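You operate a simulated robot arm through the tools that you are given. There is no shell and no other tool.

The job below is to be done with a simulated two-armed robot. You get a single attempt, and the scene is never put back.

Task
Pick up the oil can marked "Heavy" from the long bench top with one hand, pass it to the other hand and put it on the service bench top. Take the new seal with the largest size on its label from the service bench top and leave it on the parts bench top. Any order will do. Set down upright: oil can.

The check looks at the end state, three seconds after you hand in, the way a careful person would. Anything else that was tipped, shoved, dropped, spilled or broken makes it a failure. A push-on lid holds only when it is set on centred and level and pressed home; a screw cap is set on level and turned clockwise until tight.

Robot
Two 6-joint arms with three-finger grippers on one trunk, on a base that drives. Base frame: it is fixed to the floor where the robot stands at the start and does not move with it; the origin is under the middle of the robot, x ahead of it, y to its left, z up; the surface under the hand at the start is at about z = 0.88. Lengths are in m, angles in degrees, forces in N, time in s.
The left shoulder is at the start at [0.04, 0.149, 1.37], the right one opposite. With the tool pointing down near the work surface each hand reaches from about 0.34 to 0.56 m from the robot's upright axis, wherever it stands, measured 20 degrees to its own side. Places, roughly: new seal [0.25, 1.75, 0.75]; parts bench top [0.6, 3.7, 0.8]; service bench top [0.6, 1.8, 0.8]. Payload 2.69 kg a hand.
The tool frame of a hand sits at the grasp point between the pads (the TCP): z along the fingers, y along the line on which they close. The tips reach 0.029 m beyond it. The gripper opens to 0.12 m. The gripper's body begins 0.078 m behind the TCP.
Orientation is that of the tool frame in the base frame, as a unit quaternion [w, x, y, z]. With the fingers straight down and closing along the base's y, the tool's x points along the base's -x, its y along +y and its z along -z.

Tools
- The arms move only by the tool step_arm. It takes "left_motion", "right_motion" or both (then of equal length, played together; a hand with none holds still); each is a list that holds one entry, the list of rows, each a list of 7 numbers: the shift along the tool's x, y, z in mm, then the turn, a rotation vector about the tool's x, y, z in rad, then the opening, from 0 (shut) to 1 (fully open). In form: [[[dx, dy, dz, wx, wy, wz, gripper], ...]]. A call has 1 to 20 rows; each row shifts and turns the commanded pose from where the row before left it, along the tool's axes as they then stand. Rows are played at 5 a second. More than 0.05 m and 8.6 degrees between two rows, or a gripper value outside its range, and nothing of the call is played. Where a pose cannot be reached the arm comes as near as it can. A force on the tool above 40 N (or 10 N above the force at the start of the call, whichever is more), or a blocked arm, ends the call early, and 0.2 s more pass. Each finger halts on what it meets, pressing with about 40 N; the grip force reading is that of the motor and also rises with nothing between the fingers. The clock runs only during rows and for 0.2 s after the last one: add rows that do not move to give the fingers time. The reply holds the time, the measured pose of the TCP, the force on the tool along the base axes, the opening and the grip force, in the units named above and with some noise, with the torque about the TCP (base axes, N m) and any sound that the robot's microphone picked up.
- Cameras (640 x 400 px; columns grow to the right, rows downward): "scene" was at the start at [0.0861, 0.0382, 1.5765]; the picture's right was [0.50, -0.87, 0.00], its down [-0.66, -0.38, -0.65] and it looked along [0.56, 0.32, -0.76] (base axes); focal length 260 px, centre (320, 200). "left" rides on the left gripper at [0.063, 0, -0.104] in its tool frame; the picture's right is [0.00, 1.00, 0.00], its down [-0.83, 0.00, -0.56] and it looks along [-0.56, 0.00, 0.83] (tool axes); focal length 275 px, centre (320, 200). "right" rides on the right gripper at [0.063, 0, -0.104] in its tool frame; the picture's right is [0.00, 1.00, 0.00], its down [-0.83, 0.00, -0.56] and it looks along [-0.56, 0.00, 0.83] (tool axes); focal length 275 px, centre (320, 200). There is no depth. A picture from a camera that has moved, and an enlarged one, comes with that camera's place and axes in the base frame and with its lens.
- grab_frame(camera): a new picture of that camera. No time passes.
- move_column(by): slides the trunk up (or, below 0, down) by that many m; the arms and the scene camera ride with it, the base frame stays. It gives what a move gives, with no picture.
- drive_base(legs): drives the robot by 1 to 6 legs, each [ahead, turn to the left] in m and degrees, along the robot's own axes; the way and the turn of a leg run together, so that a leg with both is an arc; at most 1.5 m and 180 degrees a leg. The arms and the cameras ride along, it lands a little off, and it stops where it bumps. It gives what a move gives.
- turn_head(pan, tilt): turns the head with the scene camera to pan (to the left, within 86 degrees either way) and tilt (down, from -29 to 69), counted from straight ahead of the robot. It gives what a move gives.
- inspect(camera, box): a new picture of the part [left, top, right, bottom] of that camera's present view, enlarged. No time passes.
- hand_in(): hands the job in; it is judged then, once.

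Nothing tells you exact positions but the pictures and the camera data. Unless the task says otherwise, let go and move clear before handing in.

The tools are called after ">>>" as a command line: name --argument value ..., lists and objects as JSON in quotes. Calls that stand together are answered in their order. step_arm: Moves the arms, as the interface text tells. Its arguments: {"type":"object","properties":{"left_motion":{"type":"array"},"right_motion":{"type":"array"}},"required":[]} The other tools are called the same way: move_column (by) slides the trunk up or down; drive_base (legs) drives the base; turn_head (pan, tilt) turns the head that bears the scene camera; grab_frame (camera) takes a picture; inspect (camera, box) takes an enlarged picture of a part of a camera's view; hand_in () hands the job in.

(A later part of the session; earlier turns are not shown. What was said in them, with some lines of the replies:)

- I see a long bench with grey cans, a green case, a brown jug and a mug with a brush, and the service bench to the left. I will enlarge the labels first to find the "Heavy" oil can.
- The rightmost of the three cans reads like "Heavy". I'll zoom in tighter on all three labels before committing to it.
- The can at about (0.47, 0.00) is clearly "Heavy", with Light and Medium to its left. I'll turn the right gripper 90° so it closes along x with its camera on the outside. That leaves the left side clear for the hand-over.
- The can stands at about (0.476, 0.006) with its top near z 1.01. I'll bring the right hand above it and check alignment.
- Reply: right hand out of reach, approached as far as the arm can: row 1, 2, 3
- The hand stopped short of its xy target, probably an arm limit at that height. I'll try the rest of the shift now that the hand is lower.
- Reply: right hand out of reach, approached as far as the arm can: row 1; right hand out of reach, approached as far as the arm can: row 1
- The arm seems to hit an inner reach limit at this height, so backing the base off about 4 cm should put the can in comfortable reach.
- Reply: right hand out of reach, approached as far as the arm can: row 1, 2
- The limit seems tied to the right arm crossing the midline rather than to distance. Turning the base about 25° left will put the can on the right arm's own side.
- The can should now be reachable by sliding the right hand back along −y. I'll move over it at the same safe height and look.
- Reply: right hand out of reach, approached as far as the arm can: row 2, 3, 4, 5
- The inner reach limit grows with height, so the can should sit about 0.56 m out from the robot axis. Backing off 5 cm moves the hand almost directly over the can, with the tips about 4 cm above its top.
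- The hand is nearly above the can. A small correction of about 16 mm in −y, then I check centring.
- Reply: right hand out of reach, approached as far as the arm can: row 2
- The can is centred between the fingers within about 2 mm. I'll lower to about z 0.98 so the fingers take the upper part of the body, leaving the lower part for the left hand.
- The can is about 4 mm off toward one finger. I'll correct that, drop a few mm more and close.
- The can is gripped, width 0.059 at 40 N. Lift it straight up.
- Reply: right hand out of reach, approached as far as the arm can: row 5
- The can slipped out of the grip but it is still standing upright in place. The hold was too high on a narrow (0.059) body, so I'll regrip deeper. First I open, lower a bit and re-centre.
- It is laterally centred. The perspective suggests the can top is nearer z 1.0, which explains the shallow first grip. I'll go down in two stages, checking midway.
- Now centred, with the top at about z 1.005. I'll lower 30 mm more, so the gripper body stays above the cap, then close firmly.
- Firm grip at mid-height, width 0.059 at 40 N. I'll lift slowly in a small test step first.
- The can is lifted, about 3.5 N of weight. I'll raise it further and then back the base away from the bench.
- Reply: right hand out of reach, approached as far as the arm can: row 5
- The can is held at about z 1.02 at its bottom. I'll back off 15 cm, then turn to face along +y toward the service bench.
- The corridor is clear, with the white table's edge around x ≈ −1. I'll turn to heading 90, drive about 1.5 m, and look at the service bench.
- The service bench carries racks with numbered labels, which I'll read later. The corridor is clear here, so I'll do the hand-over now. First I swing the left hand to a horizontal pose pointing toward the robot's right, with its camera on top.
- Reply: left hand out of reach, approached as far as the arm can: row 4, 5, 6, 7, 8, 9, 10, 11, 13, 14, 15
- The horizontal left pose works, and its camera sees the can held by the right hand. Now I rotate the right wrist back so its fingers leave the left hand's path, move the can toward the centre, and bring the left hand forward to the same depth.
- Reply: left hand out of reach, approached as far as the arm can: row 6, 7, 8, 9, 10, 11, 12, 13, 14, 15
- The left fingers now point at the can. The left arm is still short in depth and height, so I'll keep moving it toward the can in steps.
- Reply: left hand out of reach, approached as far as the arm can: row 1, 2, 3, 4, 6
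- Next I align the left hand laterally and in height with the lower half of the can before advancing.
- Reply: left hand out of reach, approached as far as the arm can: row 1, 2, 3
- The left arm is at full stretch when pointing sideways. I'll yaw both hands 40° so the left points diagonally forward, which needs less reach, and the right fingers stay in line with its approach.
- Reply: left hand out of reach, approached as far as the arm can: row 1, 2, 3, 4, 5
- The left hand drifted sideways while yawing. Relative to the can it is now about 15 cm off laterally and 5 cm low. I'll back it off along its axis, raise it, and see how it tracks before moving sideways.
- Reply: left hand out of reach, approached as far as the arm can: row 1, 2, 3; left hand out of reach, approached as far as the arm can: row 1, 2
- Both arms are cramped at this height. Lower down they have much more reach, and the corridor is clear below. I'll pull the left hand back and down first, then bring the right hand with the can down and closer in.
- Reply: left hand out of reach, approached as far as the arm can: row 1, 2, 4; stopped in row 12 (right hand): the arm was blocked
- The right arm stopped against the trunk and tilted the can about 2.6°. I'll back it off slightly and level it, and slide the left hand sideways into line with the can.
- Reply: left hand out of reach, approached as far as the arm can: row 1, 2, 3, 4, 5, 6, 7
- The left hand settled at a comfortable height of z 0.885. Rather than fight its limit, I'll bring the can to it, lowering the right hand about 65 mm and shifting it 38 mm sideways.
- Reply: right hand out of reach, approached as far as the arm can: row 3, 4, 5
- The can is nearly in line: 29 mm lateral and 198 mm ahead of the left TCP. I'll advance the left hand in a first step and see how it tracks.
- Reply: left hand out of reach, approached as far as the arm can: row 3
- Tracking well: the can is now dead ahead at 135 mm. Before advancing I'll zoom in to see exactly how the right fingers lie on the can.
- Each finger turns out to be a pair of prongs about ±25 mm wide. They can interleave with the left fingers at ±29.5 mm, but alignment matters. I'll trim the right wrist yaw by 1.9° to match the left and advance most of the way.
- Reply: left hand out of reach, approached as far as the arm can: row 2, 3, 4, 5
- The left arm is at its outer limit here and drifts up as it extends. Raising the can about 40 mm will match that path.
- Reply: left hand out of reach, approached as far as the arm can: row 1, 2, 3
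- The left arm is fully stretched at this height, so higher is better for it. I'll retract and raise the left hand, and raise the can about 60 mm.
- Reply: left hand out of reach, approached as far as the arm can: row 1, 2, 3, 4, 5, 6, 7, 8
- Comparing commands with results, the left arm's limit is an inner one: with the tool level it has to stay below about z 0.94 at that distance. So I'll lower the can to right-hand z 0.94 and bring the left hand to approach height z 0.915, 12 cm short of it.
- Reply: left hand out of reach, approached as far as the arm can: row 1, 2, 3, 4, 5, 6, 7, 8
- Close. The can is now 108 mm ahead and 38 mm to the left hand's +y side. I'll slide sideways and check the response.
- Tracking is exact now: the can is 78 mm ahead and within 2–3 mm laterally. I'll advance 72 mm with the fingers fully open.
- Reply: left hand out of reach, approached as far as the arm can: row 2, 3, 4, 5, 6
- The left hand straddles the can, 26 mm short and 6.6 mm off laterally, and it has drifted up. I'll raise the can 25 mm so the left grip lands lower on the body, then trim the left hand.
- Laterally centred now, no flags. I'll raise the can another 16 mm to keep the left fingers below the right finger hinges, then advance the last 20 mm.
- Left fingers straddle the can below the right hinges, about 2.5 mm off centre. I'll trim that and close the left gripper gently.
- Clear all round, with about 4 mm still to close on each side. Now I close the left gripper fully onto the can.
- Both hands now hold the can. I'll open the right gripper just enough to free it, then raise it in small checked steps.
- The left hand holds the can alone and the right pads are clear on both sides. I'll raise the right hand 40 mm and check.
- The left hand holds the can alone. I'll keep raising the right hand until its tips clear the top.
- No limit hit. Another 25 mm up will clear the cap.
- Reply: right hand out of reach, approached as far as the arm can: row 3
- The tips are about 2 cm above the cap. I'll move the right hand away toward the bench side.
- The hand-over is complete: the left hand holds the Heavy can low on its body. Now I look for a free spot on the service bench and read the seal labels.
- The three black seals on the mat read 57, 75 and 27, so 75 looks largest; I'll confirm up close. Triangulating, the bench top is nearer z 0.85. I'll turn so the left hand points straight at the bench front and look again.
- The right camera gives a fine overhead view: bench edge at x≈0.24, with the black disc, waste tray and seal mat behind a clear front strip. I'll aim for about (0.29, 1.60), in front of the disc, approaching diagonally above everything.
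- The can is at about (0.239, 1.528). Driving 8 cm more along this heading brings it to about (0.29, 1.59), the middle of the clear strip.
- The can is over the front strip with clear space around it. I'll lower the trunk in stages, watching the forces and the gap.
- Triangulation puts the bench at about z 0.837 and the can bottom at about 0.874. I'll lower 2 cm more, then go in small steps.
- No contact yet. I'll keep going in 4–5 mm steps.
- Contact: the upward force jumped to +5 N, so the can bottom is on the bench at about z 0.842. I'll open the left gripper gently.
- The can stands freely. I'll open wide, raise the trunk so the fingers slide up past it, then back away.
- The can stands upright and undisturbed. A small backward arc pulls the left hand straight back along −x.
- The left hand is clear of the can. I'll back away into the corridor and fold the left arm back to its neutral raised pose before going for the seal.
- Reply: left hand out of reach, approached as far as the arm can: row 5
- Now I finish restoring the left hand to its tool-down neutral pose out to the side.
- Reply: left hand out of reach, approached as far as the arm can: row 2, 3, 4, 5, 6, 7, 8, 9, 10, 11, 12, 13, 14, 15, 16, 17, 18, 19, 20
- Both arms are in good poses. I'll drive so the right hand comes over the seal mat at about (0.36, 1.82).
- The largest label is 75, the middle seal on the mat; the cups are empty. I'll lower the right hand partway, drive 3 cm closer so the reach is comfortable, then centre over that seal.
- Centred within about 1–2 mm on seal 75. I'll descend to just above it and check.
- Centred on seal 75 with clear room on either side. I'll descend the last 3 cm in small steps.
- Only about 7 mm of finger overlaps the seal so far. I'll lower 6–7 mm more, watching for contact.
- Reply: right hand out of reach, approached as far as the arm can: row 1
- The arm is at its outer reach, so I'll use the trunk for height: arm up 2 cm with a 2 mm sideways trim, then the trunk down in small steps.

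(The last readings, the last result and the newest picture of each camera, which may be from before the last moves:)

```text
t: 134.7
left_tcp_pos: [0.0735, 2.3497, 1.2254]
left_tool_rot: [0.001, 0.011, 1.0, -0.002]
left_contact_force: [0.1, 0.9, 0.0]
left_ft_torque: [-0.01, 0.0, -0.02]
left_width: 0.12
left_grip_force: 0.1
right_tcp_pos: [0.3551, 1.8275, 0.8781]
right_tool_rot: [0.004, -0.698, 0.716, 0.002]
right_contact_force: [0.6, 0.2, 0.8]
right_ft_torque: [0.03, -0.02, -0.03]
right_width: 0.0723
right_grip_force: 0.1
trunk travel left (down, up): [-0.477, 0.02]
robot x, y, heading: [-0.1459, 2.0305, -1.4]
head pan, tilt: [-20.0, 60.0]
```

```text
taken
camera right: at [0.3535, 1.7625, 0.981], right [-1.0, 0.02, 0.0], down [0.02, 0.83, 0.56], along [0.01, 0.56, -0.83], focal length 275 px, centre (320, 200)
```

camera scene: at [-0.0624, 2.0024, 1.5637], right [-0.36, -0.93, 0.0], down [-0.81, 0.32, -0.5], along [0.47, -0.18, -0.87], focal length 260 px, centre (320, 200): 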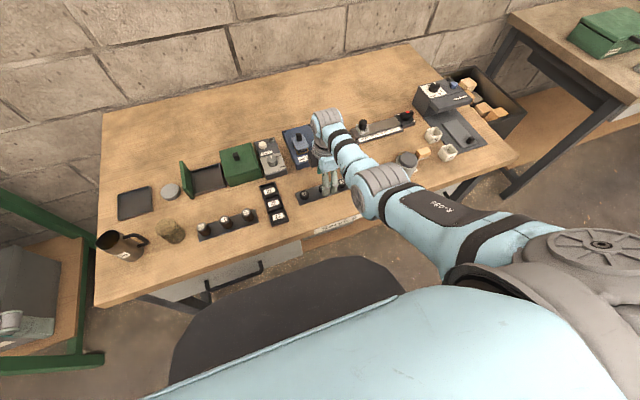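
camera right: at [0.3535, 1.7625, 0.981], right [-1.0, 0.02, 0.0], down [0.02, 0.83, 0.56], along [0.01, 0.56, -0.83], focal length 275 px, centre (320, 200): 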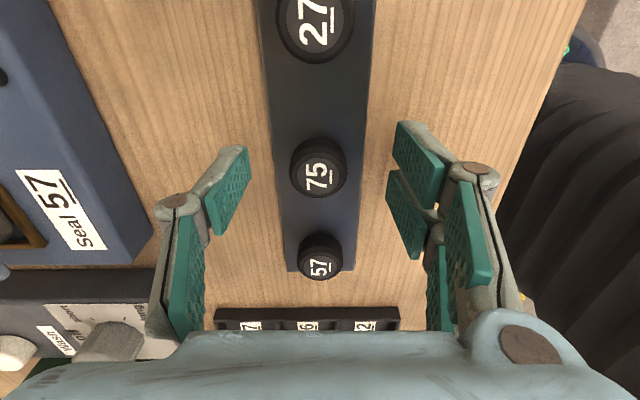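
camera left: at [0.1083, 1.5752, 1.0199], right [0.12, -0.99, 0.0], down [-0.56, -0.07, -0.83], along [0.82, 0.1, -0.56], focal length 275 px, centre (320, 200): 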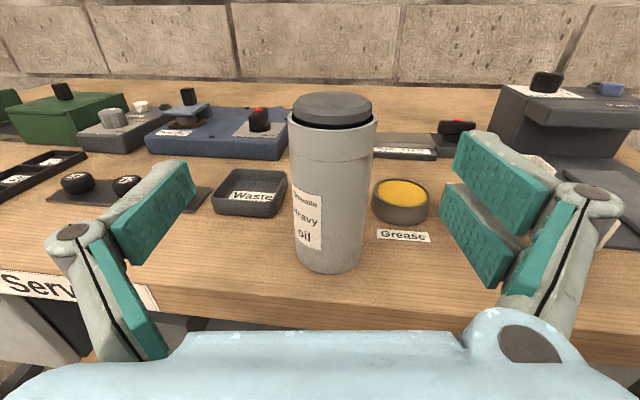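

>>> move_column --by -0.003

>>> step_arm --right_motion '[[[0, 0, 0, 0, 0, 0, 0.5], [0, 0, 0, 0, 0, 0, 0.4], [0, 0, 0, 0, 0, 0, 0.32], [0, 0, 0, 0, 0, 0, 0.27], [0, 0, 0, 0, 0, 0, 0.27]]]'

>>> grab_frame --camera "right"

```text
t: 135.3
left_tcp_pos: [0.0739, 2.3485, 1.2222]
left_tool_rot: [0.002, 0.011, 1.0, -0.003]
left_contact_force: [0.3, 0.7, -0.6]
left_ft_torque: [0.03, 0.04, 0.01]
left_width: 0.1201
left_grip_force: 0.1
right_tcp_pos: [0.3541, 1.8265, 0.8759]
right_tool_rot: [0.004, -0.698, 0.716, 0.001]
right_contact_force: [0.3, 0.7, -0.9]
right_ft_torque: [-0.03, 0.01, 0.04]
right_width: 0.072
right_grip_force: 0.0
trunk travel left (down, up): [-0.474, 0.023]
robot x, y, heading: [-0.1419, 2.0252, -1.3]
head pan, tilt: [-20.0, 60.0]
```

```text
t: 136.5
left_tcp_pos: [0.0717, 2.3516, 1.2215]
left_tool_rot: [0.001, 0.011, 1.0, -0.002]
left_contact_force: [0.2, 0.9, -0.5]
left_ft_torque: [0.0, 0.01, 0.0]
left_width: 0.1199
left_grip_force: 0.1
right_tcp_pos: [0.3538, 1.8261, 0.8749]
right_tool_rot: [0.003, -0.699, 0.715, 0.001]
right_contact_force: [-0.8, -0.2, 0.8]
right_ft_torque: [0.0, -0.02, 0.02]
right_width: 0.0323
right_grip_force: 0.0
trunk travel left (down, up): [-0.474, 0.023]
robot x, y, heading: [-0.146, 2.0284, -1.1]
head pan, tilt: [-20.0, 60.0]
```

```text
taken
camera right: at [0.3532, 1.7624, 0.9786], right [-1.0, 0.02, 0.0], down [0.02, 0.83, 0.56], along [0.01, 0.56, -0.83], focal length 275 px, centre (320, 200)
```

right: 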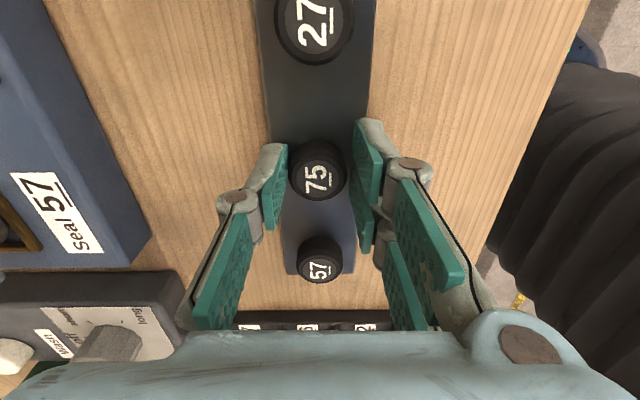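

Seal 75 is between the pads with the neighbours clear. I'll close on it.

>>> step_arm --right_motion '[[[0, 0, 0, 0, 0, 0, 0.22], [0, 0, 0, 0, 0, 0, 0.1], [0, 0, 0, 0, 0, 0, 0.0], [0, 0, 0, 0, 0, 0, 0.0]]]'

>>> grab_frame --camera "right"

```text
t: 137.5
left_tcp_pos: [0.0715, 2.351, 1.2213]
left_tool_rot: [0.002, 0.011, 1.0, -0.002]
left_contact_force: [0.5, 0.4, -0.2]
left_ft_torque: [-0.02, -0.01, 0.01]
left_width: 0.12
left_grip_force: 0.0
right_tcp_pos: [0.3533, 1.8256, 0.875]
right_tool_rot: [0.003, -0.698, 0.716, 0.002]
right_contact_force: [0.3, 0.4, 1.2]
right_ft_torque: [-0.02, -0.01, 0.01]
right_width: 0.0269
right_grip_force: 39.7
trunk travel left (down, up): [-0.474, 0.023]
robot x, y, heading: [-0.1415, 2.0276, -1.5]
head pan, tilt: [-20.0, 60.0]
```

```text
taken
camera right: at [0.3531, 1.7624, 0.9787], right [-1.0, 0.02, 0.0], down [0.02, 0.83, 0.56], along [0.01, 0.56, -0.83], focal length 275 px, centre (320, 200)
```

right: 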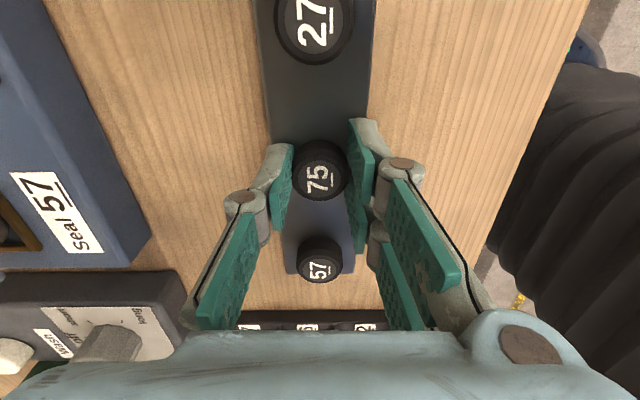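

Gripped at 0.027 m width. I'll lift slowly with the trunk and check that only the seal comes up.

>>> move_column --by 0.012

>>> grab_frame --camera "right"

>>> move_column --by 0.011

>>> grab_frame --camera "right"

```text
t: 138.1
left_tcp_pos: [0.0718, 2.3512, 1.2338]
left_tool_rot: [0.002, 0.012, 1.0, -0.002]
left_contact_force: [-0.6, -0.1, 0.1]
left_ft_torque: [-0.03, 0.01, 0.0]
left_width: 0.1199
left_grip_force: 0.0
right_tcp_pos: [0.3538, 1.8252, 0.8884]
right_tool_rot: [0.003, -0.698, 0.716, 0.001]
right_contact_force: [0.6, -0.1, 0.8]
right_ft_torque: [0.0, -0.03, 0.0]
right_width: 0.0269
right_grip_force: 40.2
trunk travel left (down, up): [-0.486, 0.011]
robot x, y, heading: [-0.1425, 2.0343, -1.2]
head pan, tilt: [-20.0, 60.0]
```

```text
taken
camera right: at [0.3529, 1.7623, 0.9906], right [-1.0, 0.02, 0.0], down [0.02, 0.83, 0.56], along [0.01, 0.56, -0.83], focal length 275 px, centre (320, 200)
```

right: 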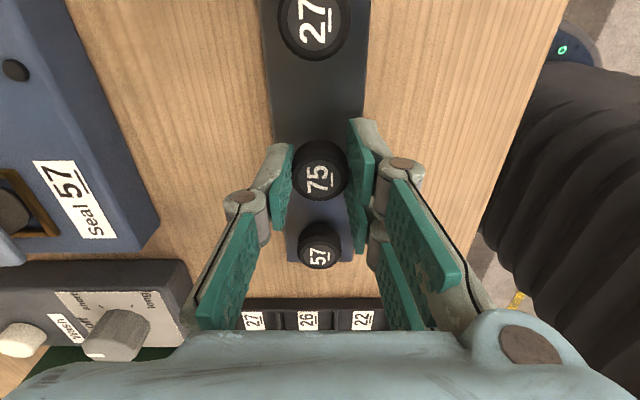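

```text
t: 138.7
left_tcp_pos: [0.0727, 2.3514, 1.2442]
left_tool_rot: [0.002, 0.011, 1.0, -0.002]
left_contact_force: [-0.2, -0.8, 0.4]
left_ft_torque: [-0.02, 0.01, -0.01]
left_width: 0.1202
left_grip_force: 0.0
right_tcp_pos: [0.3536, 1.8261, 0.899]
right_tool_rot: [0.003, -0.698, 0.716, 0.002]
right_contact_force: [0.0, -0.2, -0.7]
right_ft_torque: [0.03, 0.01, -0.03]
right_width: 0.0266
right_grip_force: 39.8
trunk travel left (down, up): [-0.497, 0.0]
robot x, y, heading: [-0.1442, 2.0314, -1.2]
head pan, tilt: [-20.0, 60.0]
```

```text
taken
camera right: at [0.3528, 1.7623, 1.0011], right [-1.0, 0.02, 0.0], down [0.02, 0.83, 0.56], along [0.01, 0.56, -0.83], focal length 275 px, centre (320, 200)
```

right: 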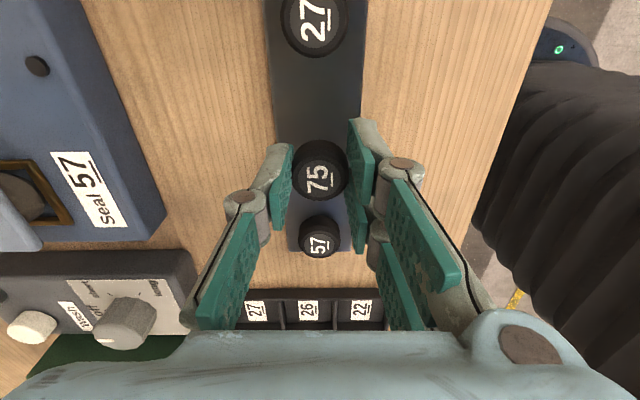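

The seal is lifted cleanly and the mat and its neighbours stayed put. I'll raise it to travel height and verify.

>>> step_arm --right_motion '[[[0, 0, -20, 0, 0, 0, 0], [0, 0, -25, 0, 0, 0, 0], [0, 0, -25, 0, 0, 0, 0], [0, 0, -25, 0, 0, 0, 0], [0, 0, -25, 0, 0, 0, 0], [0, -10, -25, 0, 0, 0, 0], [0, -10, -20, 0, 0, 0, 0], [0, 0, 0, 0, 0, 0, 0]]]'

>>> grab_frame --camera "right"

>>> grab_frame --camera "scene"

```text
t: 140.4
left_tcp_pos: [0.0729, 2.3502, 1.2446]
left_tool_rot: [0.002, 0.011, 1.0, -0.003]
left_contact_force: [0.4, -0.1, 0.0]
left_ft_torque: [0.03, 0.0, -0.03]
left_width: 0.1203
left_grip_force: 0.0
right_tcp_pos: [0.374, 1.8255, 1.0638]
right_tool_rot: [0.003, -0.699, 0.715, 0.001]
right_contact_force: [0.5, -0.6, -1.0]
right_ft_torque: [0.02, -0.01, 0.03]
right_width: 0.027
right_grip_force: 40.1
trunk travel left (down, up): [-0.497, 0.0]
robot x, y, heading: [-0.1416, 2.0309, -1.3]
head pan, tilt: [-20.0, 60.0]
```

```text
taken
camera right: at [0.3726, 1.7614, 1.1668], right [-1.0, 0.02, 0.0], down [0.02, 0.83, 0.56], along [0.01, 0.56, -0.83], focal length 275 px, centre (320, 200)
```

right: 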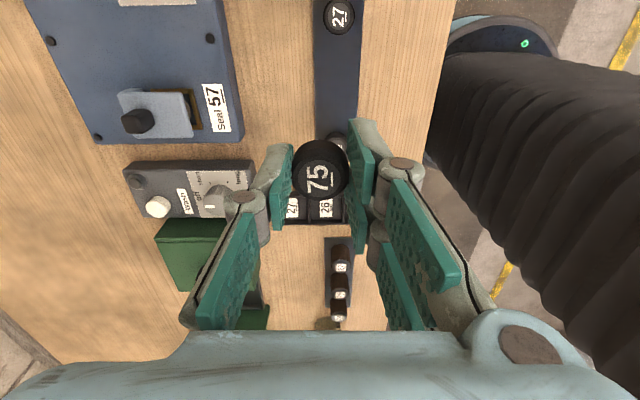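

```text
taken
camera scene: at [-0.0623, 2.0024, 1.5637], right [-0.36, -0.93, 0.0], down [-0.81, 0.32, -0.5], along [0.47, -0.18, -0.87], focal length 260 px, centre (320, 200)
```

scene: 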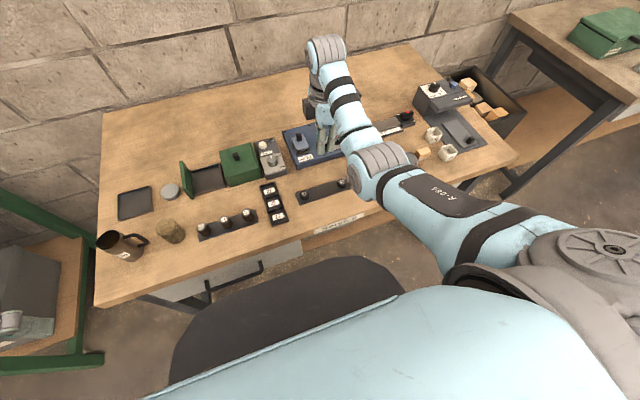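

Seal 75 is secure in the right hand. Now I drive along the corridor to the parts bench.

>>> drive_base --legs '[[-0.08, 0], [0, 91.3], [0.9, 0]]'

>>> turn_head --pan -40 --tilt 35

>>> grab_frame --camera "scene"

>>> grab_frame --camera "right"

```text
t: 149.7
left_tcp_pos: [-0.5611, 3.1253, 1.2443]
left_tool_rot: [-0.004, 0.709, -0.705, 0.0]
left_contact_force: [0.2, -0.6, -0.5]
left_ft_torque: [0.02, 0.0, -0.01]
left_width: 0.1198
left_grip_force: 0.1
right_tcp_pos: [-0.0455, 3.4419, 1.0646]
right_tool_rot: [-0.001, 1.0, 0.003, -0.004]
right_contact_force: [0.1, 0.1, -0.2]
right_ft_torque: [0.05, 0.01, 0.02]
right_width: 0.027
right_grip_force: 39.6
trunk travel left (down, up): [-0.497, 0.0]
robot x, y, heading: [-0.2298, 2.9231, 90.5]
head pan, tilt: [-20.0, 60.0]
```

```text
t: 150.6
left_tcp_pos: [-0.5612, 3.1277, 1.2431]
left_tool_rot: [-0.003, 0.71, -0.704, 0.001]
left_contact_force: [0.2, 1.5, -0.1]
left_ft_torque: [-0.02, 0.05, -0.01]
left_width: 0.12
left_grip_force: 0.1
right_tcp_pos: [-0.045, 3.4442, 1.064]
right_tool_rot: [-0.001, 1.0, 0.003, -0.004]
right_contact_force: [0.1, 0.4, -0.7]
right_ft_torque: [-0.02, -0.04, -0.01]
right_width: 0.0271
right_grip_force: 39.7
trunk travel left (down, up): [-0.497, 0.0]
robot x, y, heading: [-0.2358, 2.9243, 90.3]
head pan, tilt: [-40.0, 35.0]
```

```text
taken
camera scene: at [-0.1789, 3.0081, 1.5979], right [0.77, -0.64, 0.0], down [-0.37, -0.44, -0.82], along [0.52, 0.63, -0.57], focal length 260 px, centre (320, 200)
```

scene: 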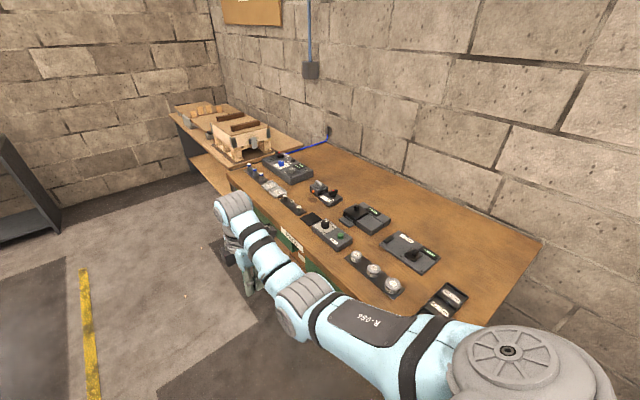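

```text
taken
camera right: at [0.0189, 3.4455, 1.1665], right [0.01, -1.0, 0.0], down [-0.83, -0.01, 0.56], along [-0.56, 0.0, -0.83], focal length 275 px, centre (320, 200)
```

right: 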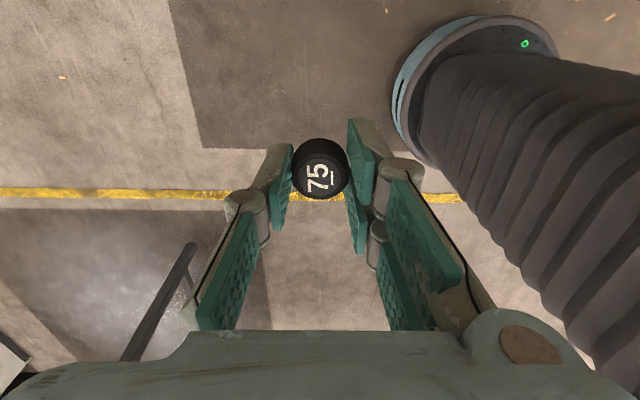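

>>> inspect --camera "scene" --box '[230, 130, 490, 320]'

>>> drive_base --legs '[[0.2, 0], [0, -50]]'

>>> turn_head --pan -20 --tilt 50

>>> grab_frame --camera "scene"

>>> grab_frame --camera "right"

```text
2.11 times, centred on (360, 225) of scene
camera zoom: at [-0.1789, 3.0081, 1.5979], right [0.77, -0.64, 0.0], down [-0.37, -0.44, -0.82], along [0.52, 0.63, -0.57], focal length 547 px, centre (236, 147)
```

zoom: 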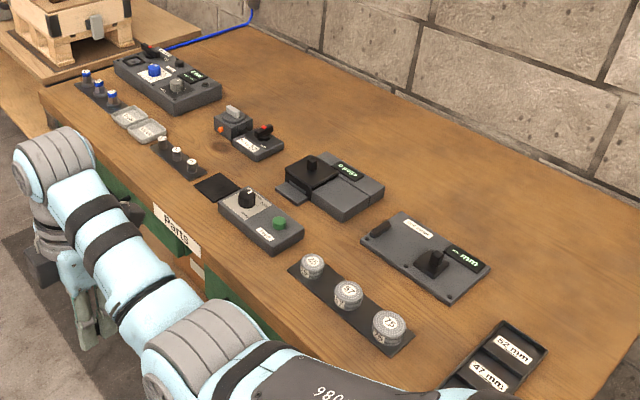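

```text
t: 154.5
left_tcp_pos: [-0.2924, 3.5087, 1.2434]
left_tool_rot: [0.003, -0.35, 0.937, -0.002]
left_contact_force: [0.3, -0.3, -0.4]
left_ft_torque: [-0.01, 0.0, -0.01]
left_width: 0.12
left_grip_force: 0.1
right_tcp_pos: [0.2845, 3.3244, 1.064]
right_tool_rot: [-0.003, 0.91, -0.414, -0.003]
right_contact_force: [-0.4, -0.7, -0.9]
right_ft_torque: [0.0, 0.01, 0.01]
right_width: 0.0271
right_grip_force: 40.3
trunk travel left (down, up): [-0.497, 0.0]
robot x, y, heading: [-0.2327, 3.1272, 40.9]
head pan, tilt: [-40.0, 35.0]
```

```text
t: 155.3
left_tcp_pos: [-0.2932, 3.507, 1.2437]
left_tool_rot: [0.004, -0.35, 0.937, -0.002]
left_contact_force: [0.0, 1.0, -0.5]
left_ft_torque: [0.05, -0.01, 0.02]
left_width: 0.1199
left_grip_force: 0.1
right_tcp_pos: [0.2844, 3.322, 1.0644]
right_tool_rot: [-0.002, 0.91, -0.415, -0.003]
right_contact_force: [0.6, 1.4, -0.3]
right_ft_torque: [0.01, 0.02, 0.01]
right_width: 0.0268
right_grip_force: 40.1
trunk travel left (down, up): [-0.497, 0.0]
robot x, y, heading: [-0.236, 3.1207, 40.9]
head pan, tilt: [-20.0, 50.0]
```

```text
taken
camera scene: at [-0.1491, 3.1639, 1.5763], right [0.36, -0.93, 0.0], down [-0.71, -0.27, -0.64], along [0.6, 0.23, -0.77], focal length 260 px, centre (320, 200)
```

scene: 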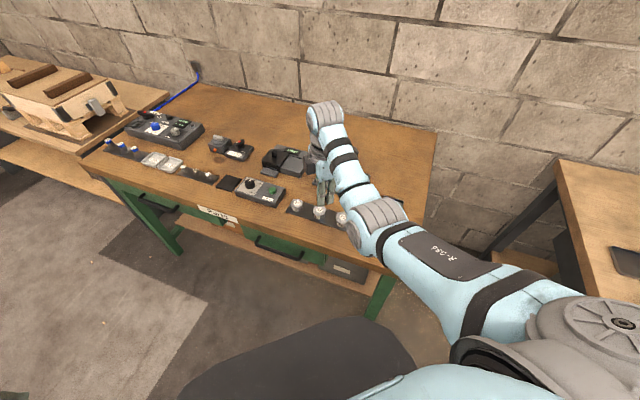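

```text
taken
camera right: at [0.3266, 3.2749, 1.1666], right [-0.75, -0.66, 0.0], down [-0.55, 0.62, 0.56], along [-0.37, 0.42, -0.83], focal length 275 px, centre (320, 200)
```

right: 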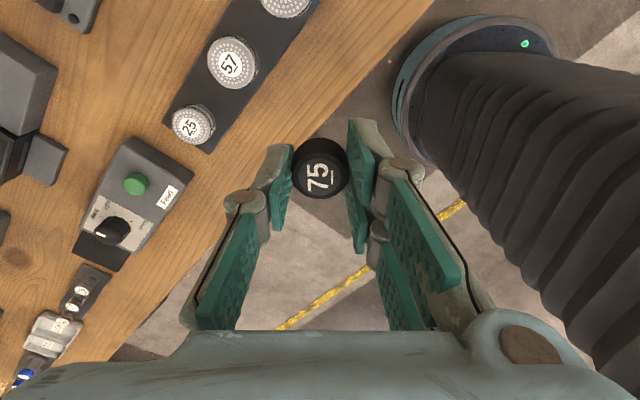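

The parts bench has a clear front strip (edge x≈0.26, jar rack from x≈0.35). I'll set the seal down around (0.305, 3.30), so I drive to face that spot.

>>> drive_base --legs '[[0, 49], [0.37, 0], [0, -90], [0.03, 0]]'

>>> turn_head --pan -20 --tilt 60

>>> grab_frame --camera "scene"

>>> grab_frame --camera "right"

```text
t: 164.1
left_tcp_pos: [0.0026, 3.8132, 1.2451]
left_tool_rot: [0.005, 0.009, 1.0, -0.001]
left_contact_force: [-1.2, 0.2, 0.3]
left_ft_torque: [-0.01, -0.07, 0.02]
left_width: 0.1199
left_grip_force: 0.0
right_tcp_pos: [0.307, 3.2895, 1.0666]
right_tool_rot: [0.005, -0.7, 0.714, 0.0]
right_contact_force: [-0.2, 0.1, -0.2]
right_ft_torque: [-0.03, -0.07, 0.0]
right_width: 0.027
right_grip_force: 40.0
trunk travel left (down, up): [-0.497, 0.0]
robot x, y, heading: [-0.2031, 3.4891, -1.0]
head pan, tilt: [-20.0, 50.0]
```

```text
t: 164.9
left_tcp_pos: [0.0054, 3.8138, 1.2435]
left_tool_rot: [0.003, 0.009, 1.0, -0.002]
left_contact_force: [-0.4, -0.2, -0.1]
left_ft_torque: [0.01, -0.01, 0.0]
left_width: 0.1201
left_grip_force: 0.1
right_tcp_pos: [0.3101, 3.2891, 1.0644]
right_tool_rot: [0.004, -0.7, 0.714, 0.002]
right_contact_force: [-0.4, 1.1, 0.4]
right_ft_torque: [0.0, -0.02, 0.01]
right_width: 0.0269
right_grip_force: 40.3
trunk travel left (down, up): [-0.497, 0.0]
robot x, y, heading: [-0.2055, 3.4905, -0.9]
head pan, tilt: [-20.0, 60.0]
```

```text
taken
camera scene: at [-0.1271, 3.464, 1.5639], right [-0.36, -0.93, 0.0], down [-0.81, 0.31, -0.5], along [0.47, -0.18, -0.86], focal length 260 px, centre (320, 200)
```

scene: 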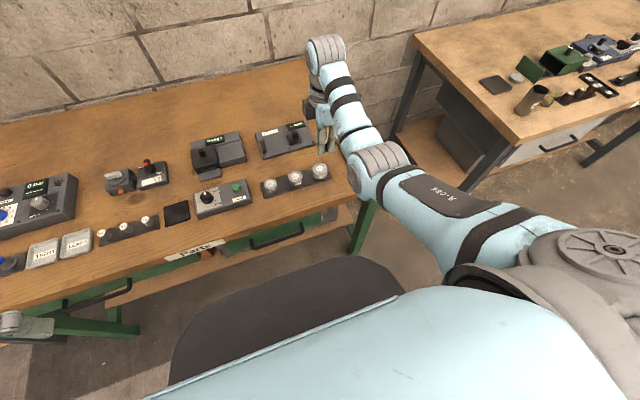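

```text
taken
camera right: at [0.3101, 3.2258, 1.1678], right [-1.0, 0.01, 0.0], down [0.01, 0.83, 0.56], along [0.01, 0.56, -0.83], focal length 275 px, centre (320, 200)
```

right: 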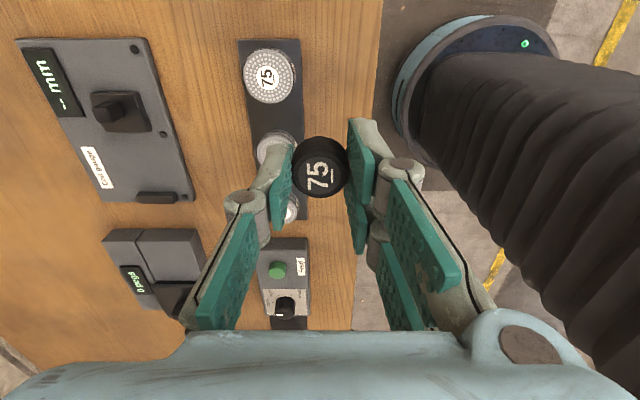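

Just below the hand, the clear strip runs from the bench edge (x≈0.252) to the jar rack (x≈0.33). I'll aim for x≈0.29, y≈3.32, between two jars, and lower partway.

>>> step_arm --right_motion '[[[0, 0, 20, 0, 0, 0, 0], [-10, 5, 20, 0, 0, 0, 0], [-10, 5, 20, 0, 0, 0, 0], [-10, 10, 20, 0, 0, 0, 0], [0, 0, 20, 0, 0, 0, 0], [0, 0, 0, 0, 0, 0, 0]]]'

>>> grab_frame --camera "right"

>>> inspect --camera "scene" --box '[220, 100, 400, 240]'

```text
t: 166.3
left_tcp_pos: [0.0074, 3.8135, 1.2438]
left_tool_rot: [0.003, 0.009, 1.0, -0.002]
left_contact_force: [0.1, 0.6, -0.1]
left_ft_torque: [-0.01, -0.01, 0.01]
left_width: 0.1203
left_grip_force: 0.0
right_tcp_pos: [0.2936, 3.3195, 0.9638]
right_tool_rot: [0.003, -0.701, 0.714, 0.002]
right_contact_force: [-0.3, -0.1, -0.4]
right_ft_torque: [-0.03, -0.02, -0.02]
right_width: 0.0271
right_grip_force: 39.9
trunk travel left (down, up): [-0.497, 0.0]
robot x, y, heading: [-0.2064, 3.4907, -1.0]
head pan, tilt: [-20.0, 60.0]
```

```text
taken
camera right: at [0.2925, 3.2557, 1.0676], right [-1.0, 0.01, 0.0], down [0.01, 0.83, 0.56], along [0.01, 0.56, -0.83], focal length 275 px, centre (320, 200)
```

right: 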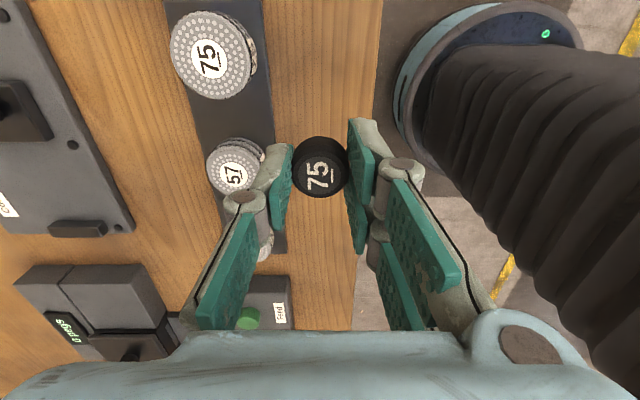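

```text
2.86 times, centred on (310, 170) of scene
camera zoom: at [-0.124, 3.4637, 1.5637], right [-0.36, -0.93, 0.0], down [-0.81, 0.31, -0.5], along [0.47, -0.18, -0.87], focal length 742 px, centre (349, 286)
```

zoom: 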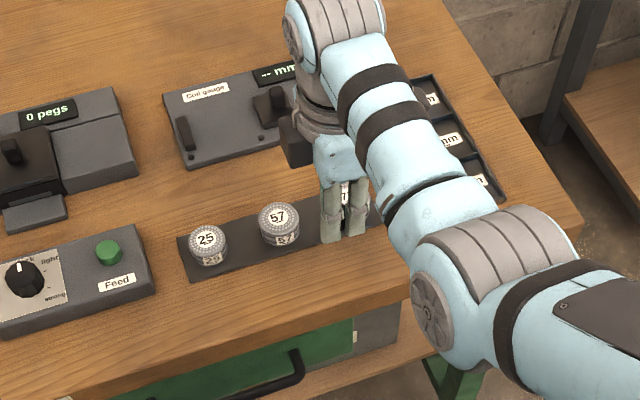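

The seal hangs over the middle of the clear strip, between the jars, and the bench surface triangulates to about z 0.838. I'll lower to about 2 cm above it.

>>> step_arm --right_motion '[[[0, 0, 20, 0, 0, 0, 0], [0, 0, 20, 0, 0, 0, 0], [0, 0, 15, 0, 0, 0, 0], [0, 0, 10, 0, 0, 0, 0], [0, 0, 0, 0, 0, 0, 0]]]'

>>> grab_frame --camera "right"

>>> inspect --camera "scene" --box '[270, 130, 370, 210]'

```text
t: 167.5
left_tcp_pos: [0.0094, 3.813, 1.2436]
left_tool_rot: [0.003, 0.008, 1.0, -0.002]
left_contact_force: [0.3, 0.5, -0.5]
left_ft_torque: [0.01, 0.02, 0.0]
left_width: 0.1202
left_grip_force: 0.1
right_tcp_pos: [0.2937, 3.3186, 0.898]
right_tool_rot: [0.003, -0.7, 0.714, 0.002]
right_contact_force: [0.9, 0.3, -0.7]
right_ft_torque: [0.0, 0.0, -0.04]
right_width: 0.0268
right_grip_force: 39.8
trunk travel left (down, up): [-0.497, 0.0]
robot x, y, heading: [-0.2045, 3.4907, -1.1]
head pan, tilt: [-20.0, 60.0]
```

```text
taken
camera right: at [0.2934, 3.256, 1.0018], right [-1.0, 0.01, 0.0], down [0.01, 0.83, 0.56], along [0.01, 0.56, -0.83], focal length 275 px, centre (320, 200)
```

right: 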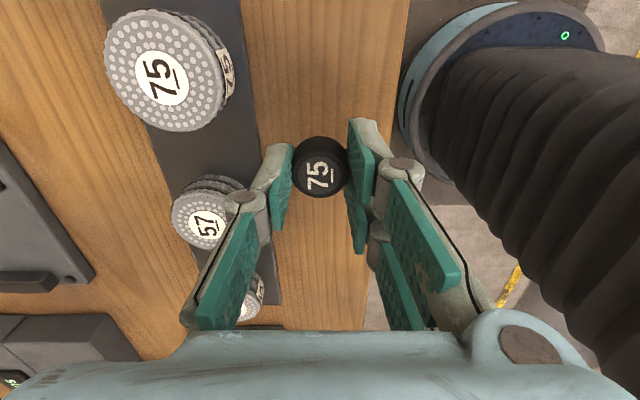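

```text
5.00 times, centred on (320, 170) of scene
camera zoom: at [-0.124, 3.464, 1.5637], right [-0.36, -0.93, 0.0], down [-0.81, 0.31, -0.5], along [0.47, -0.18, -0.87], focal length 1299 px, centre (320, 350)
```

zoom: 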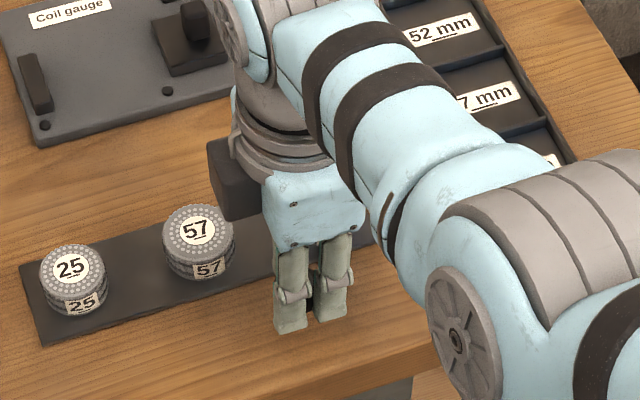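

Good clearance to the jars and the edge. Now the trunk comes down in small steps until the seal touches.

>>> move_column --by -0.015

>>> move_column --by -0.004

>>> move_column --by -0.003

```text
t: 168.1
left_tcp_pos: [0.0084, 3.8137, 1.2295]
left_tool_rot: [0.003, 0.009, 1.0, -0.001]
left_contact_force: [-0.7, -0.2, -0.3]
left_ft_torque: [0.02, 0.0, -0.02]
left_width: 0.12
left_grip_force: 0.1
right_tcp_pos: [0.2939, 3.3202, 0.8846]
right_tool_rot: [0.004, -0.7, 0.714, 0.001]
right_contact_force: [0.1, -0.2, 0.0]
right_ft_torque: [-0.01, 0.0, -0.04]
right_width: 0.0269
right_grip_force: 39.6
trunk travel left (down, up): [-0.482, 0.015]
robot x, y, heading: [-0.2049, 3.4908, -1.0]
head pan, tilt: [-20.0, 60.0]
```

```text
t: 168.6
left_tcp_pos: [0.0082, 3.8134, 1.2251]
left_tool_rot: [0.003, 0.009, 1.0, -0.002]
left_contact_force: [-0.2, 1.3, 0.1]
left_ft_torque: [0.03, -0.03, 0.0]
left_width: 0.12
left_grip_force: 0.0
right_tcp_pos: [0.2949, 3.3216, 0.8823]
right_tool_rot: [0.004, -0.7, 0.714, 0.002]
right_contact_force: [-0.3, -1.1, 0.9]
right_ft_torque: [-0.02, 0.06, -0.01]
right_width: 0.027
right_grip_force: 39.7
trunk travel left (down, up): [-0.478, 0.019]
robot x, y, heading: [-0.2089, 3.4874, -1.1]
head pan, tilt: [-20.0, 60.0]
```

```text
t: 169.1
left_tcp_pos: [0.0092, 3.8127, 1.2226]
left_tool_rot: [0.002, 0.009, 1.0, -0.002]
left_contact_force: [-0.5, -0.1, 0.1]
left_ft_torque: [0.02, -0.01, 0.03]
left_width: 0.1202
left_grip_force: 0.0
right_tcp_pos: [0.2936, 3.3202, 0.8784]
right_tool_rot: [0.003, -0.7, 0.714, 0.002]
right_contact_force: [0.0, -0.1, 0.0]
right_ft_torque: [0.01, 0.02, -0.01]
right_width: 0.0269
right_grip_force: 39.9
trunk travel left (down, up): [-0.475, 0.022]
robot x, y, heading: [-0.2057, 3.4938, -1.0]
head pan, tilt: [-20.0, 60.0]
```

>>> move_column --by -0.002

>>> move_column --by -0.002

>>> inspect --camera "right" --box '[230, 80, 410, 260]'

```text
t: 169.7
left_tcp_pos: [0.008, 3.8122, 1.2201]
left_tool_rot: [0.002, 0.009, 1.0, -0.001]
left_contact_force: [0.6, 0.0, -0.4]
left_ft_torque: [-0.03, 0.01, -0.01]
left_width: 0.1196
left_grip_force: 0.1
right_tcp_pos: [0.293, 3.3193, 0.8759]
right_tool_rot: [0.002, -0.7, 0.715, 0.002]
right_contact_force: [0.3, 0.0, 0.2]
right_ft_torque: [0.02, 0.02, -0.01]
right_width: 0.0266
right_grip_force: 39.6
trunk travel left (down, up): [-0.473, 0.024]
robot x, y, heading: [-0.2059, 3.4908, -1.0]
head pan, tilt: [-20.0, 60.0]
```

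```text
t: 170.2
left_tcp_pos: [0.0093, 3.8128, 1.2179]
left_tool_rot: [0.003, 0.009, 1.0, -0.002]
left_contact_force: [0.5, 1.0, 0.5]
left_ft_torque: [0.03, 0.01, 0.01]
left_width: 0.1198
left_grip_force: 0.0
right_tcp_pos: [0.2942, 3.3202, 0.8743]
right_tool_rot: [0.004, -0.7, 0.714, 0.001]
right_contact_force: [-0.7, 0.6, 0.2]
right_ft_torque: [0.0, 0.01, 0.02]
right_width: 0.0267
right_grip_force: 39.6
trunk travel left (down, up): [-0.471, 0.026]
robot x, y, heading: [-0.2046, 3.4904, -1.2]
head pan, tilt: [-20.0, 60.0]
```

```text
2.22 times, centred on (320, 170) of right
camera zoom: at [0.2934, 3.2561, 0.9769], right [-1.0, 0.01, 0.0], down [0.01, 0.83, 0.56], along [0.01, 0.56, -0.83], focal length 612 px, centre (320, 267)
```

zoom: 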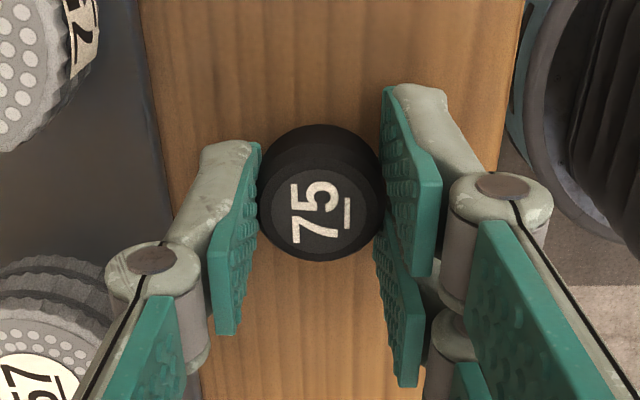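

No contact force yet, so I continue in 2 mm steps.

>>> move_column --by -0.002

>>> move_column --by -0.002

```text
t: 170.7
left_tcp_pos: [0.0082, 3.8137, 1.2167]
left_tool_rot: [0.003, 0.009, 1.0, -0.002]
left_contact_force: [0.2, 0.2, -0.1]
left_ft_torque: [0.01, 0.0, 0.01]
left_width: 0.1201
left_grip_force: 0.0
right_tcp_pos: [0.2935, 3.321, 0.8717]
right_tool_rot: [0.004, -0.7, 0.714, 0.001]
right_contact_force: [0.4, -0.1, 0.2]
right_ft_torque: [0.01, -0.01, -0.02]
right_width: 0.0268
right_grip_force: 40.2
trunk travel left (down, up): [-0.469, 0.028]
robot x, y, heading: [-0.2047, 3.4931, -0.9]
head pan, tilt: [-20.0, 60.0]
```

```text
t: 171.2
left_tcp_pos: [0.0078, 3.814, 1.2155]
left_tool_rot: [0.002, 0.009, 1.0, -0.002]
left_contact_force: [0.0, -0.9, 0.2]
left_ft_torque: [-0.02, 0.01, -0.01]
left_width: 0.12
left_grip_force: 0.0
right_tcp_pos: [0.2932, 3.3196, 0.8714]
right_tool_rot: [0.004, -0.7, 0.714, 0.001]
right_contact_force: [-0.1, 0.3, 7.1]
right_ft_torque: [0.0, -0.07, -0.02]
right_width: 0.0268
right_grip_force: 40.1
trunk travel left (down, up): [-0.467, 0.03]
robot x, y, heading: [-0.2021, 3.4858, -0.9]
head pan, tilt: [-20.0, 60.0]
```

Contact at +7 N: the seal is on the parts bench. I'll open the fingers gently.

>>> step_arm --right_motion '[[[0, 0, 0, 0, 0, 0, 0.25], [0, 0, 0, 0, 0, 0, 0.28], [0, 0, 0, 0, 0, 0, 0.32], [0, 0, 0, 0, 0, 0, 0.36], [0, 0, 0, 0, 0, 0, 0.38]]]'

>>> grab_frame --camera "right"

```text
t: 172.4
left_tcp_pos: [0.0082, 3.8137, 1.2151]
left_tool_rot: [0.002, 0.009, 1.0, -0.001]
left_contact_force: [0.1, -0.5, -0.7]
left_ft_torque: [-0.04, -0.01, 0.0]
left_width: 0.1202
left_grip_force: 0.0
right_tcp_pos: [0.2955, 3.321, 0.8697]
right_tool_rot: [0.003, -0.7, 0.714, 0.003]
right_contact_force: [-0.4, 0.9, -0.4]
right_ft_torque: [0.01, -0.01, 0.01]
right_width: 0.0456
right_grip_force: 0.0
trunk travel left (down, up): [-0.467, 0.03]
robot x, y, heading: [-0.2082, 3.4891, -1.1]
head pan, tilt: [-20.0, 60.0]
```

```text
taken
camera right: at [0.2933, 3.2561, 0.9731], right [-1.0, 0.01, 0.0], down [0.01, 0.83, 0.56], along [0.01, 0.56, -0.83], focal length 275 px, centre (320, 200)
```

right: 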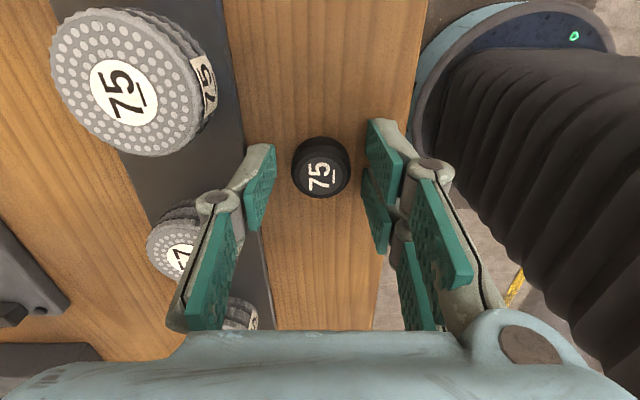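

The seal sits freely on the bench, label up. I'll raise the trunk and then the arm straight up to clear it.

>>> move_column --by 0.03

>>> step_arm --right_motion '[[[0, 0, -20, 0, 0, 0, 0.38], [0, 0, -25, 0, 0, 0, 0.38], [0, 0, -25, 0, 0, 0, 0.38], [0, 0, -25, 0, 0, 0, 0.38], [0, 0, -25, 0, 0, 0, 0.38], [0, 0, -20, 0, 0, 0, 0.38], [0, 0, 0, 0, 0, 0, 0.38]]]'

>>> grab_frame --camera "right"

>>> grab_frame --camera "scene"

```text
t: 173.2
left_tcp_pos: [0.0083, 3.813, 1.2443]
left_tool_rot: [0.003, 0.009, 1.0, -0.001]
left_contact_force: [0.2, -0.8, 0.2]
left_ft_torque: [0.0, 0.02, 0.06]
left_width: 0.12
left_grip_force: 0.0
right_tcp_pos: [0.2938, 3.319, 0.8994]
right_tool_rot: [0.004, -0.7, 0.714, 0.001]
right_contact_force: [-0.4, -0.2, -0.5]
right_ft_torque: [0.04, -0.01, 0.04]
right_width: 0.0455
right_grip_force: 0.1
trunk travel left (down, up): [-0.497, 0.0]
robot x, y, heading: [-0.2077, 3.4891, -0.8]
head pan, tilt: [-20.0, 60.0]
```

```text
t: 174.8
left_tcp_pos: [0.0082, 3.8126, 1.2436]
left_tool_rot: [0.003, 0.008, 1.0, -0.002]
left_contact_force: [-0.6, 0.0, 0.0]
left_ft_torque: [0.02, 0.0, 0.03]
left_width: 0.12
left_grip_force: 0.1
right_tcp_pos: [0.2929, 3.3202, 1.0376]
right_tool_rot: [0.004, -0.7, 0.714, 0.002]
right_contact_force: [-0.3, -0.5, -0.1]
right_ft_torque: [0.02, -0.01, -0.02]
right_width: 0.0457
right_grip_force: 0.1
trunk travel left (down, up): [-0.497, 0.0]
robot x, y, heading: [-0.2064, 3.4887, -1.0]
head pan, tilt: [-20.0, 60.0]
```

```text
taken
camera right: at [0.2928, 3.2561, 1.1417], right [-1.0, 0.01, 0.0], down [0.01, 0.83, 0.56], along [0.01, 0.56, -0.83], focal length 275 px, centre (320, 200)
```

right: 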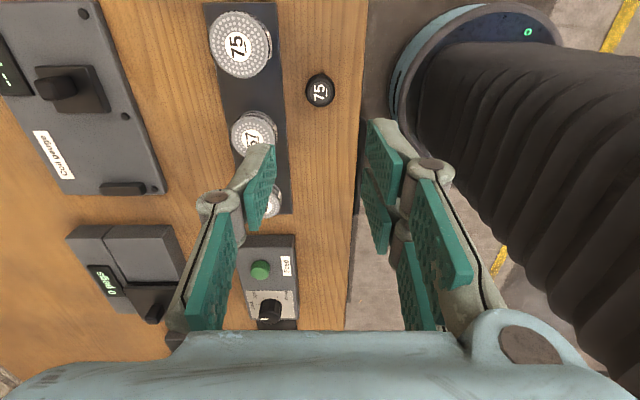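

```text
taken
camera scene: at [-0.1239, 3.464, 1.5636], right [-0.36, -0.93, 0.0], down [-0.81, 0.31, -0.5], along [0.47, -0.18, -0.87], focal length 260 px, centre (320, 200)
```

scene: 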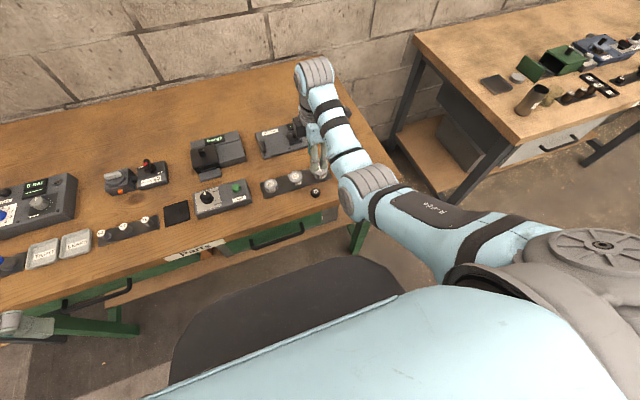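

The seal stands clear on the parts bench. I'll back off and check the can and the other things.

>>> drive_base --legs '[[-0.12, 0], [0, -50]]'

>>> turn_head --pan 0 --tilt 25

>>> grab_frame --camera "scene"

>>> turn_head --pan 50 --tilt 45

>>> grab_frame --camera "scene"

```text
t: 178.2
left_tcp_pos: [0.0609, 3.538, 1.2438]
left_tool_rot: [0.001, 0.429, 0.903, -0.004]
left_contact_force: [0.0, -0.1, -0.4]
left_ft_torque: [-0.03, 0.02, -0.01]
left_width: 0.1199
left_grip_force: 0.1
right_tcp_pos: [-0.1309, 3.0033, 1.0387]
right_tool_rot: [0.003, -0.336, 0.942, 0.0]
right_contact_force: [0.4, 0.5, -0.1]
right_ft_torque: [0.0, 0.0, 0.0]
right_width: 0.0458
right_grip_force: 0.0
trunk travel left (down, up): [-0.497, 0.0]
robot x, y, heading: [-0.3236, 3.4939, -50.7]
head pan, tilt: [-20.0, 60.0]
```

```text
t: 179.2
left_tcp_pos: [0.0603, 3.5386, 1.2439]
left_tool_rot: [0.002, 0.428, 0.904, -0.002]
left_contact_force: [-0.1, 0.3, 0.4]
left_ft_torque: [-0.01, 0.0, 0.0]
left_width: 0.1199
left_grip_force: 0.1
right_tcp_pos: [-0.1309, 3.0014, 1.0376]
right_tool_rot: [0.005, -0.336, 0.942, 0.001]
right_contact_force: [-0.5, -0.2, -0.6]
right_ft_torque: [0.02, 0.0, -0.01]
right_width: 0.0457
right_grip_force: 0.0
trunk travel left (down, up): [-0.497, 0.0]
robot x, y, heading: [-0.3228, 3.496, -50.9]
head pan, tilt: [0.0, 25.0]
```

```text
taken
camera scene: at [-0.2539, 3.4033, 1.6136], right [-0.77, -0.63, 0.0], down [-0.27, 0.33, -0.91], along [0.57, -0.7, -0.42], focal length 260 px, centre (320, 200)
```

scene: 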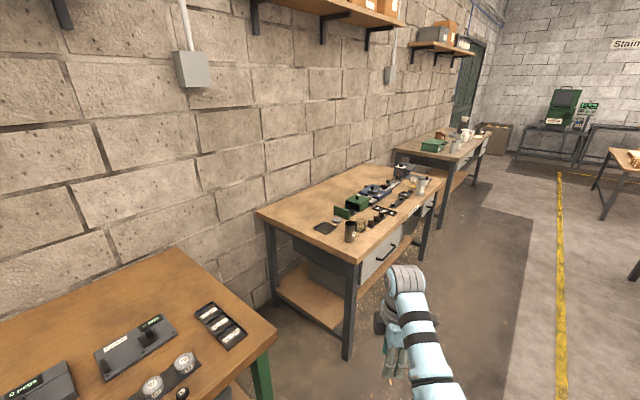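

```text
t: 180.4
left_tcp_pos: [0.06, 3.5382, 1.2447]
left_tool_rot: [0.001, 0.427, 0.904, -0.003]
left_contact_force: [-0.5, 0.0, 0.8]
left_ft_torque: [0.0, 0.0, 0.03]
left_width: 0.12
left_grip_force: 0.0
right_tcp_pos: [-0.1324, 3.0003, 1.0385]
right_tool_rot: [0.005, -0.337, 0.942, 0.001]
right_contact_force: [0.9, -0.4, -0.1]
right_ft_torque: [0.0, -0.01, -0.02]
right_width: 0.0455
right_grip_force: 0.1
trunk travel left (down, up): [-0.497, 0.0]
robot x, y, heading: [-0.3253, 3.4892, -50.6]
head pan, tilt: [50.0, 45.0]
```

```text
taken
camera scene: at [-0.2309, 3.4735, 1.5832], right [-0.01, -1.0, 0.0], down [-0.71, 0.01, -0.71], along [0.71, -0.01, -0.71], focal length 260 px, centre (320, 200)
```

scene: 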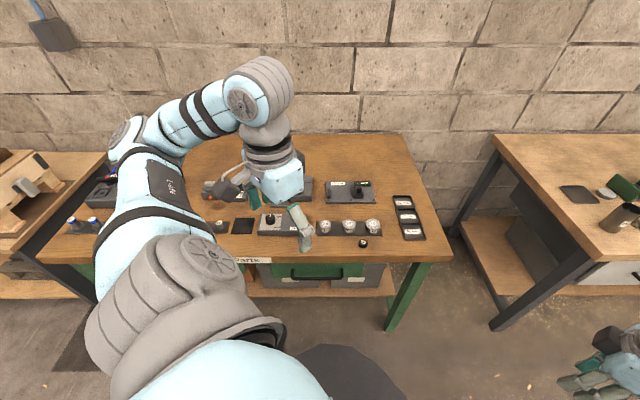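

>>> turn_head --pan 0 --tilt 25

>>> inspect --camera "scene" --box '[300, 120, 500, 270]'

>>> inspect --camera "scene" --box '[390, 110, 490, 180]'

```text
t: 181.6
left_tcp_pos: [0.0599, 3.5392, 1.2452]
left_tool_rot: [0.001, 0.428, 0.904, -0.003]
left_contact_force: [-0.1, 0.1, 0.3]
left_ft_torque: [-0.03, 0.0, -0.03]
left_width: 0.1201
left_grip_force: 0.1
right_tcp_pos: [-0.1305, 3.0018, 1.0384]
right_tool_rot: [0.004, -0.337, 0.942, 0.0]
right_contact_force: [-0.5, -0.4, -0.3]
right_ft_torque: [0.02, -0.02, -0.03]
right_width: 0.0454
right_grip_force: 0.0
trunk travel left (down, up): [-0.497, 0.0]
robot x, y, heading: [-0.3252, 3.4967, -50.5]
head pan, tilt: [0.0, 25.0]
```

```text
2.67 times, centred on (400, 195) of scene
camera zoom: at [-0.2536, 3.4035, 1.6137], right [-0.77, -0.64, 0.0], down [-0.27, 0.33, -0.91], along [0.58, -0.7, -0.42], focal length 693 px, centre (107, 213)
```

zoom: 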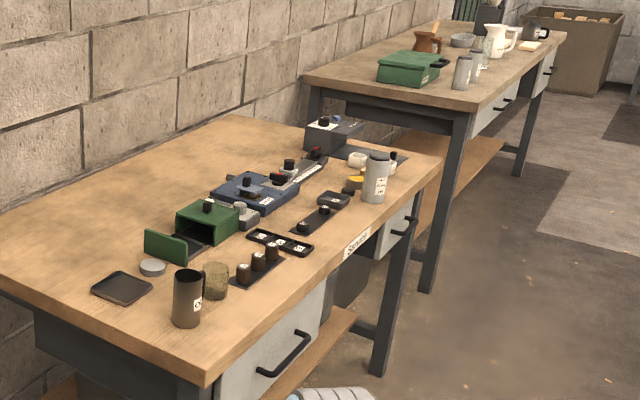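

```text
5.71 times, centred on (440, 145) of scene
camera zoom: at [-0.2536, 3.4035, 1.6137], right [-0.77, -0.64, 0.0], down [-0.27, 0.33, -0.91], along [0.58, -0.7, -0.42], focal length 1485 px, centre (-366, 514)
```

zoom: 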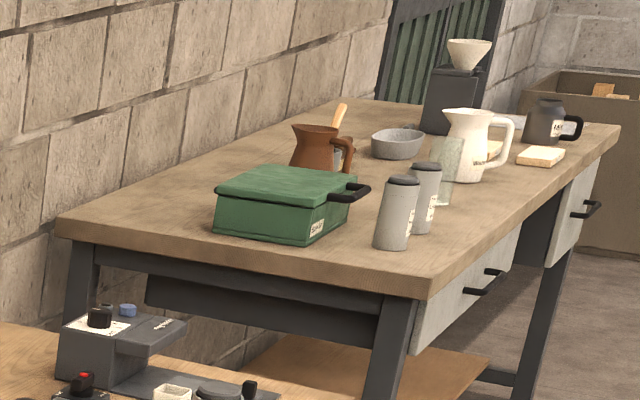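

The Heavy can stands upright on the service bench and seal 75 sits on the parts bench. In these views the other items on all three benches look undisturbed, and both hands are empty and clear. I'm handing in.

>>> hand_in

```text
The job is handed in.
```

The job is handed in. I read the "Heavy" label up close before picking that can. In my last camera views everything looked as it should:

- **Oil can "Heavy":** it stands upright at the front of the service bench top. The right hand picked it up from the long bench and passed it in the air to the left hand, which set it down. It sits about 2 cm from the front edge.
- **New seal:** the seal labelled 75, the largest of the three on the mat (57, 75, 27), is on the parts bench top, label up. It sits between the front edge and the rack, about 2.5 cm from each.

My first grip on the can was too high, and the can slipped out of the fingers as I started to lift. It stayed standing in place on the long bench, and the second, deeper grip held.

In those final views the other items on all three benches looked undisturbed. Both hands were empty and clear when I handed in.
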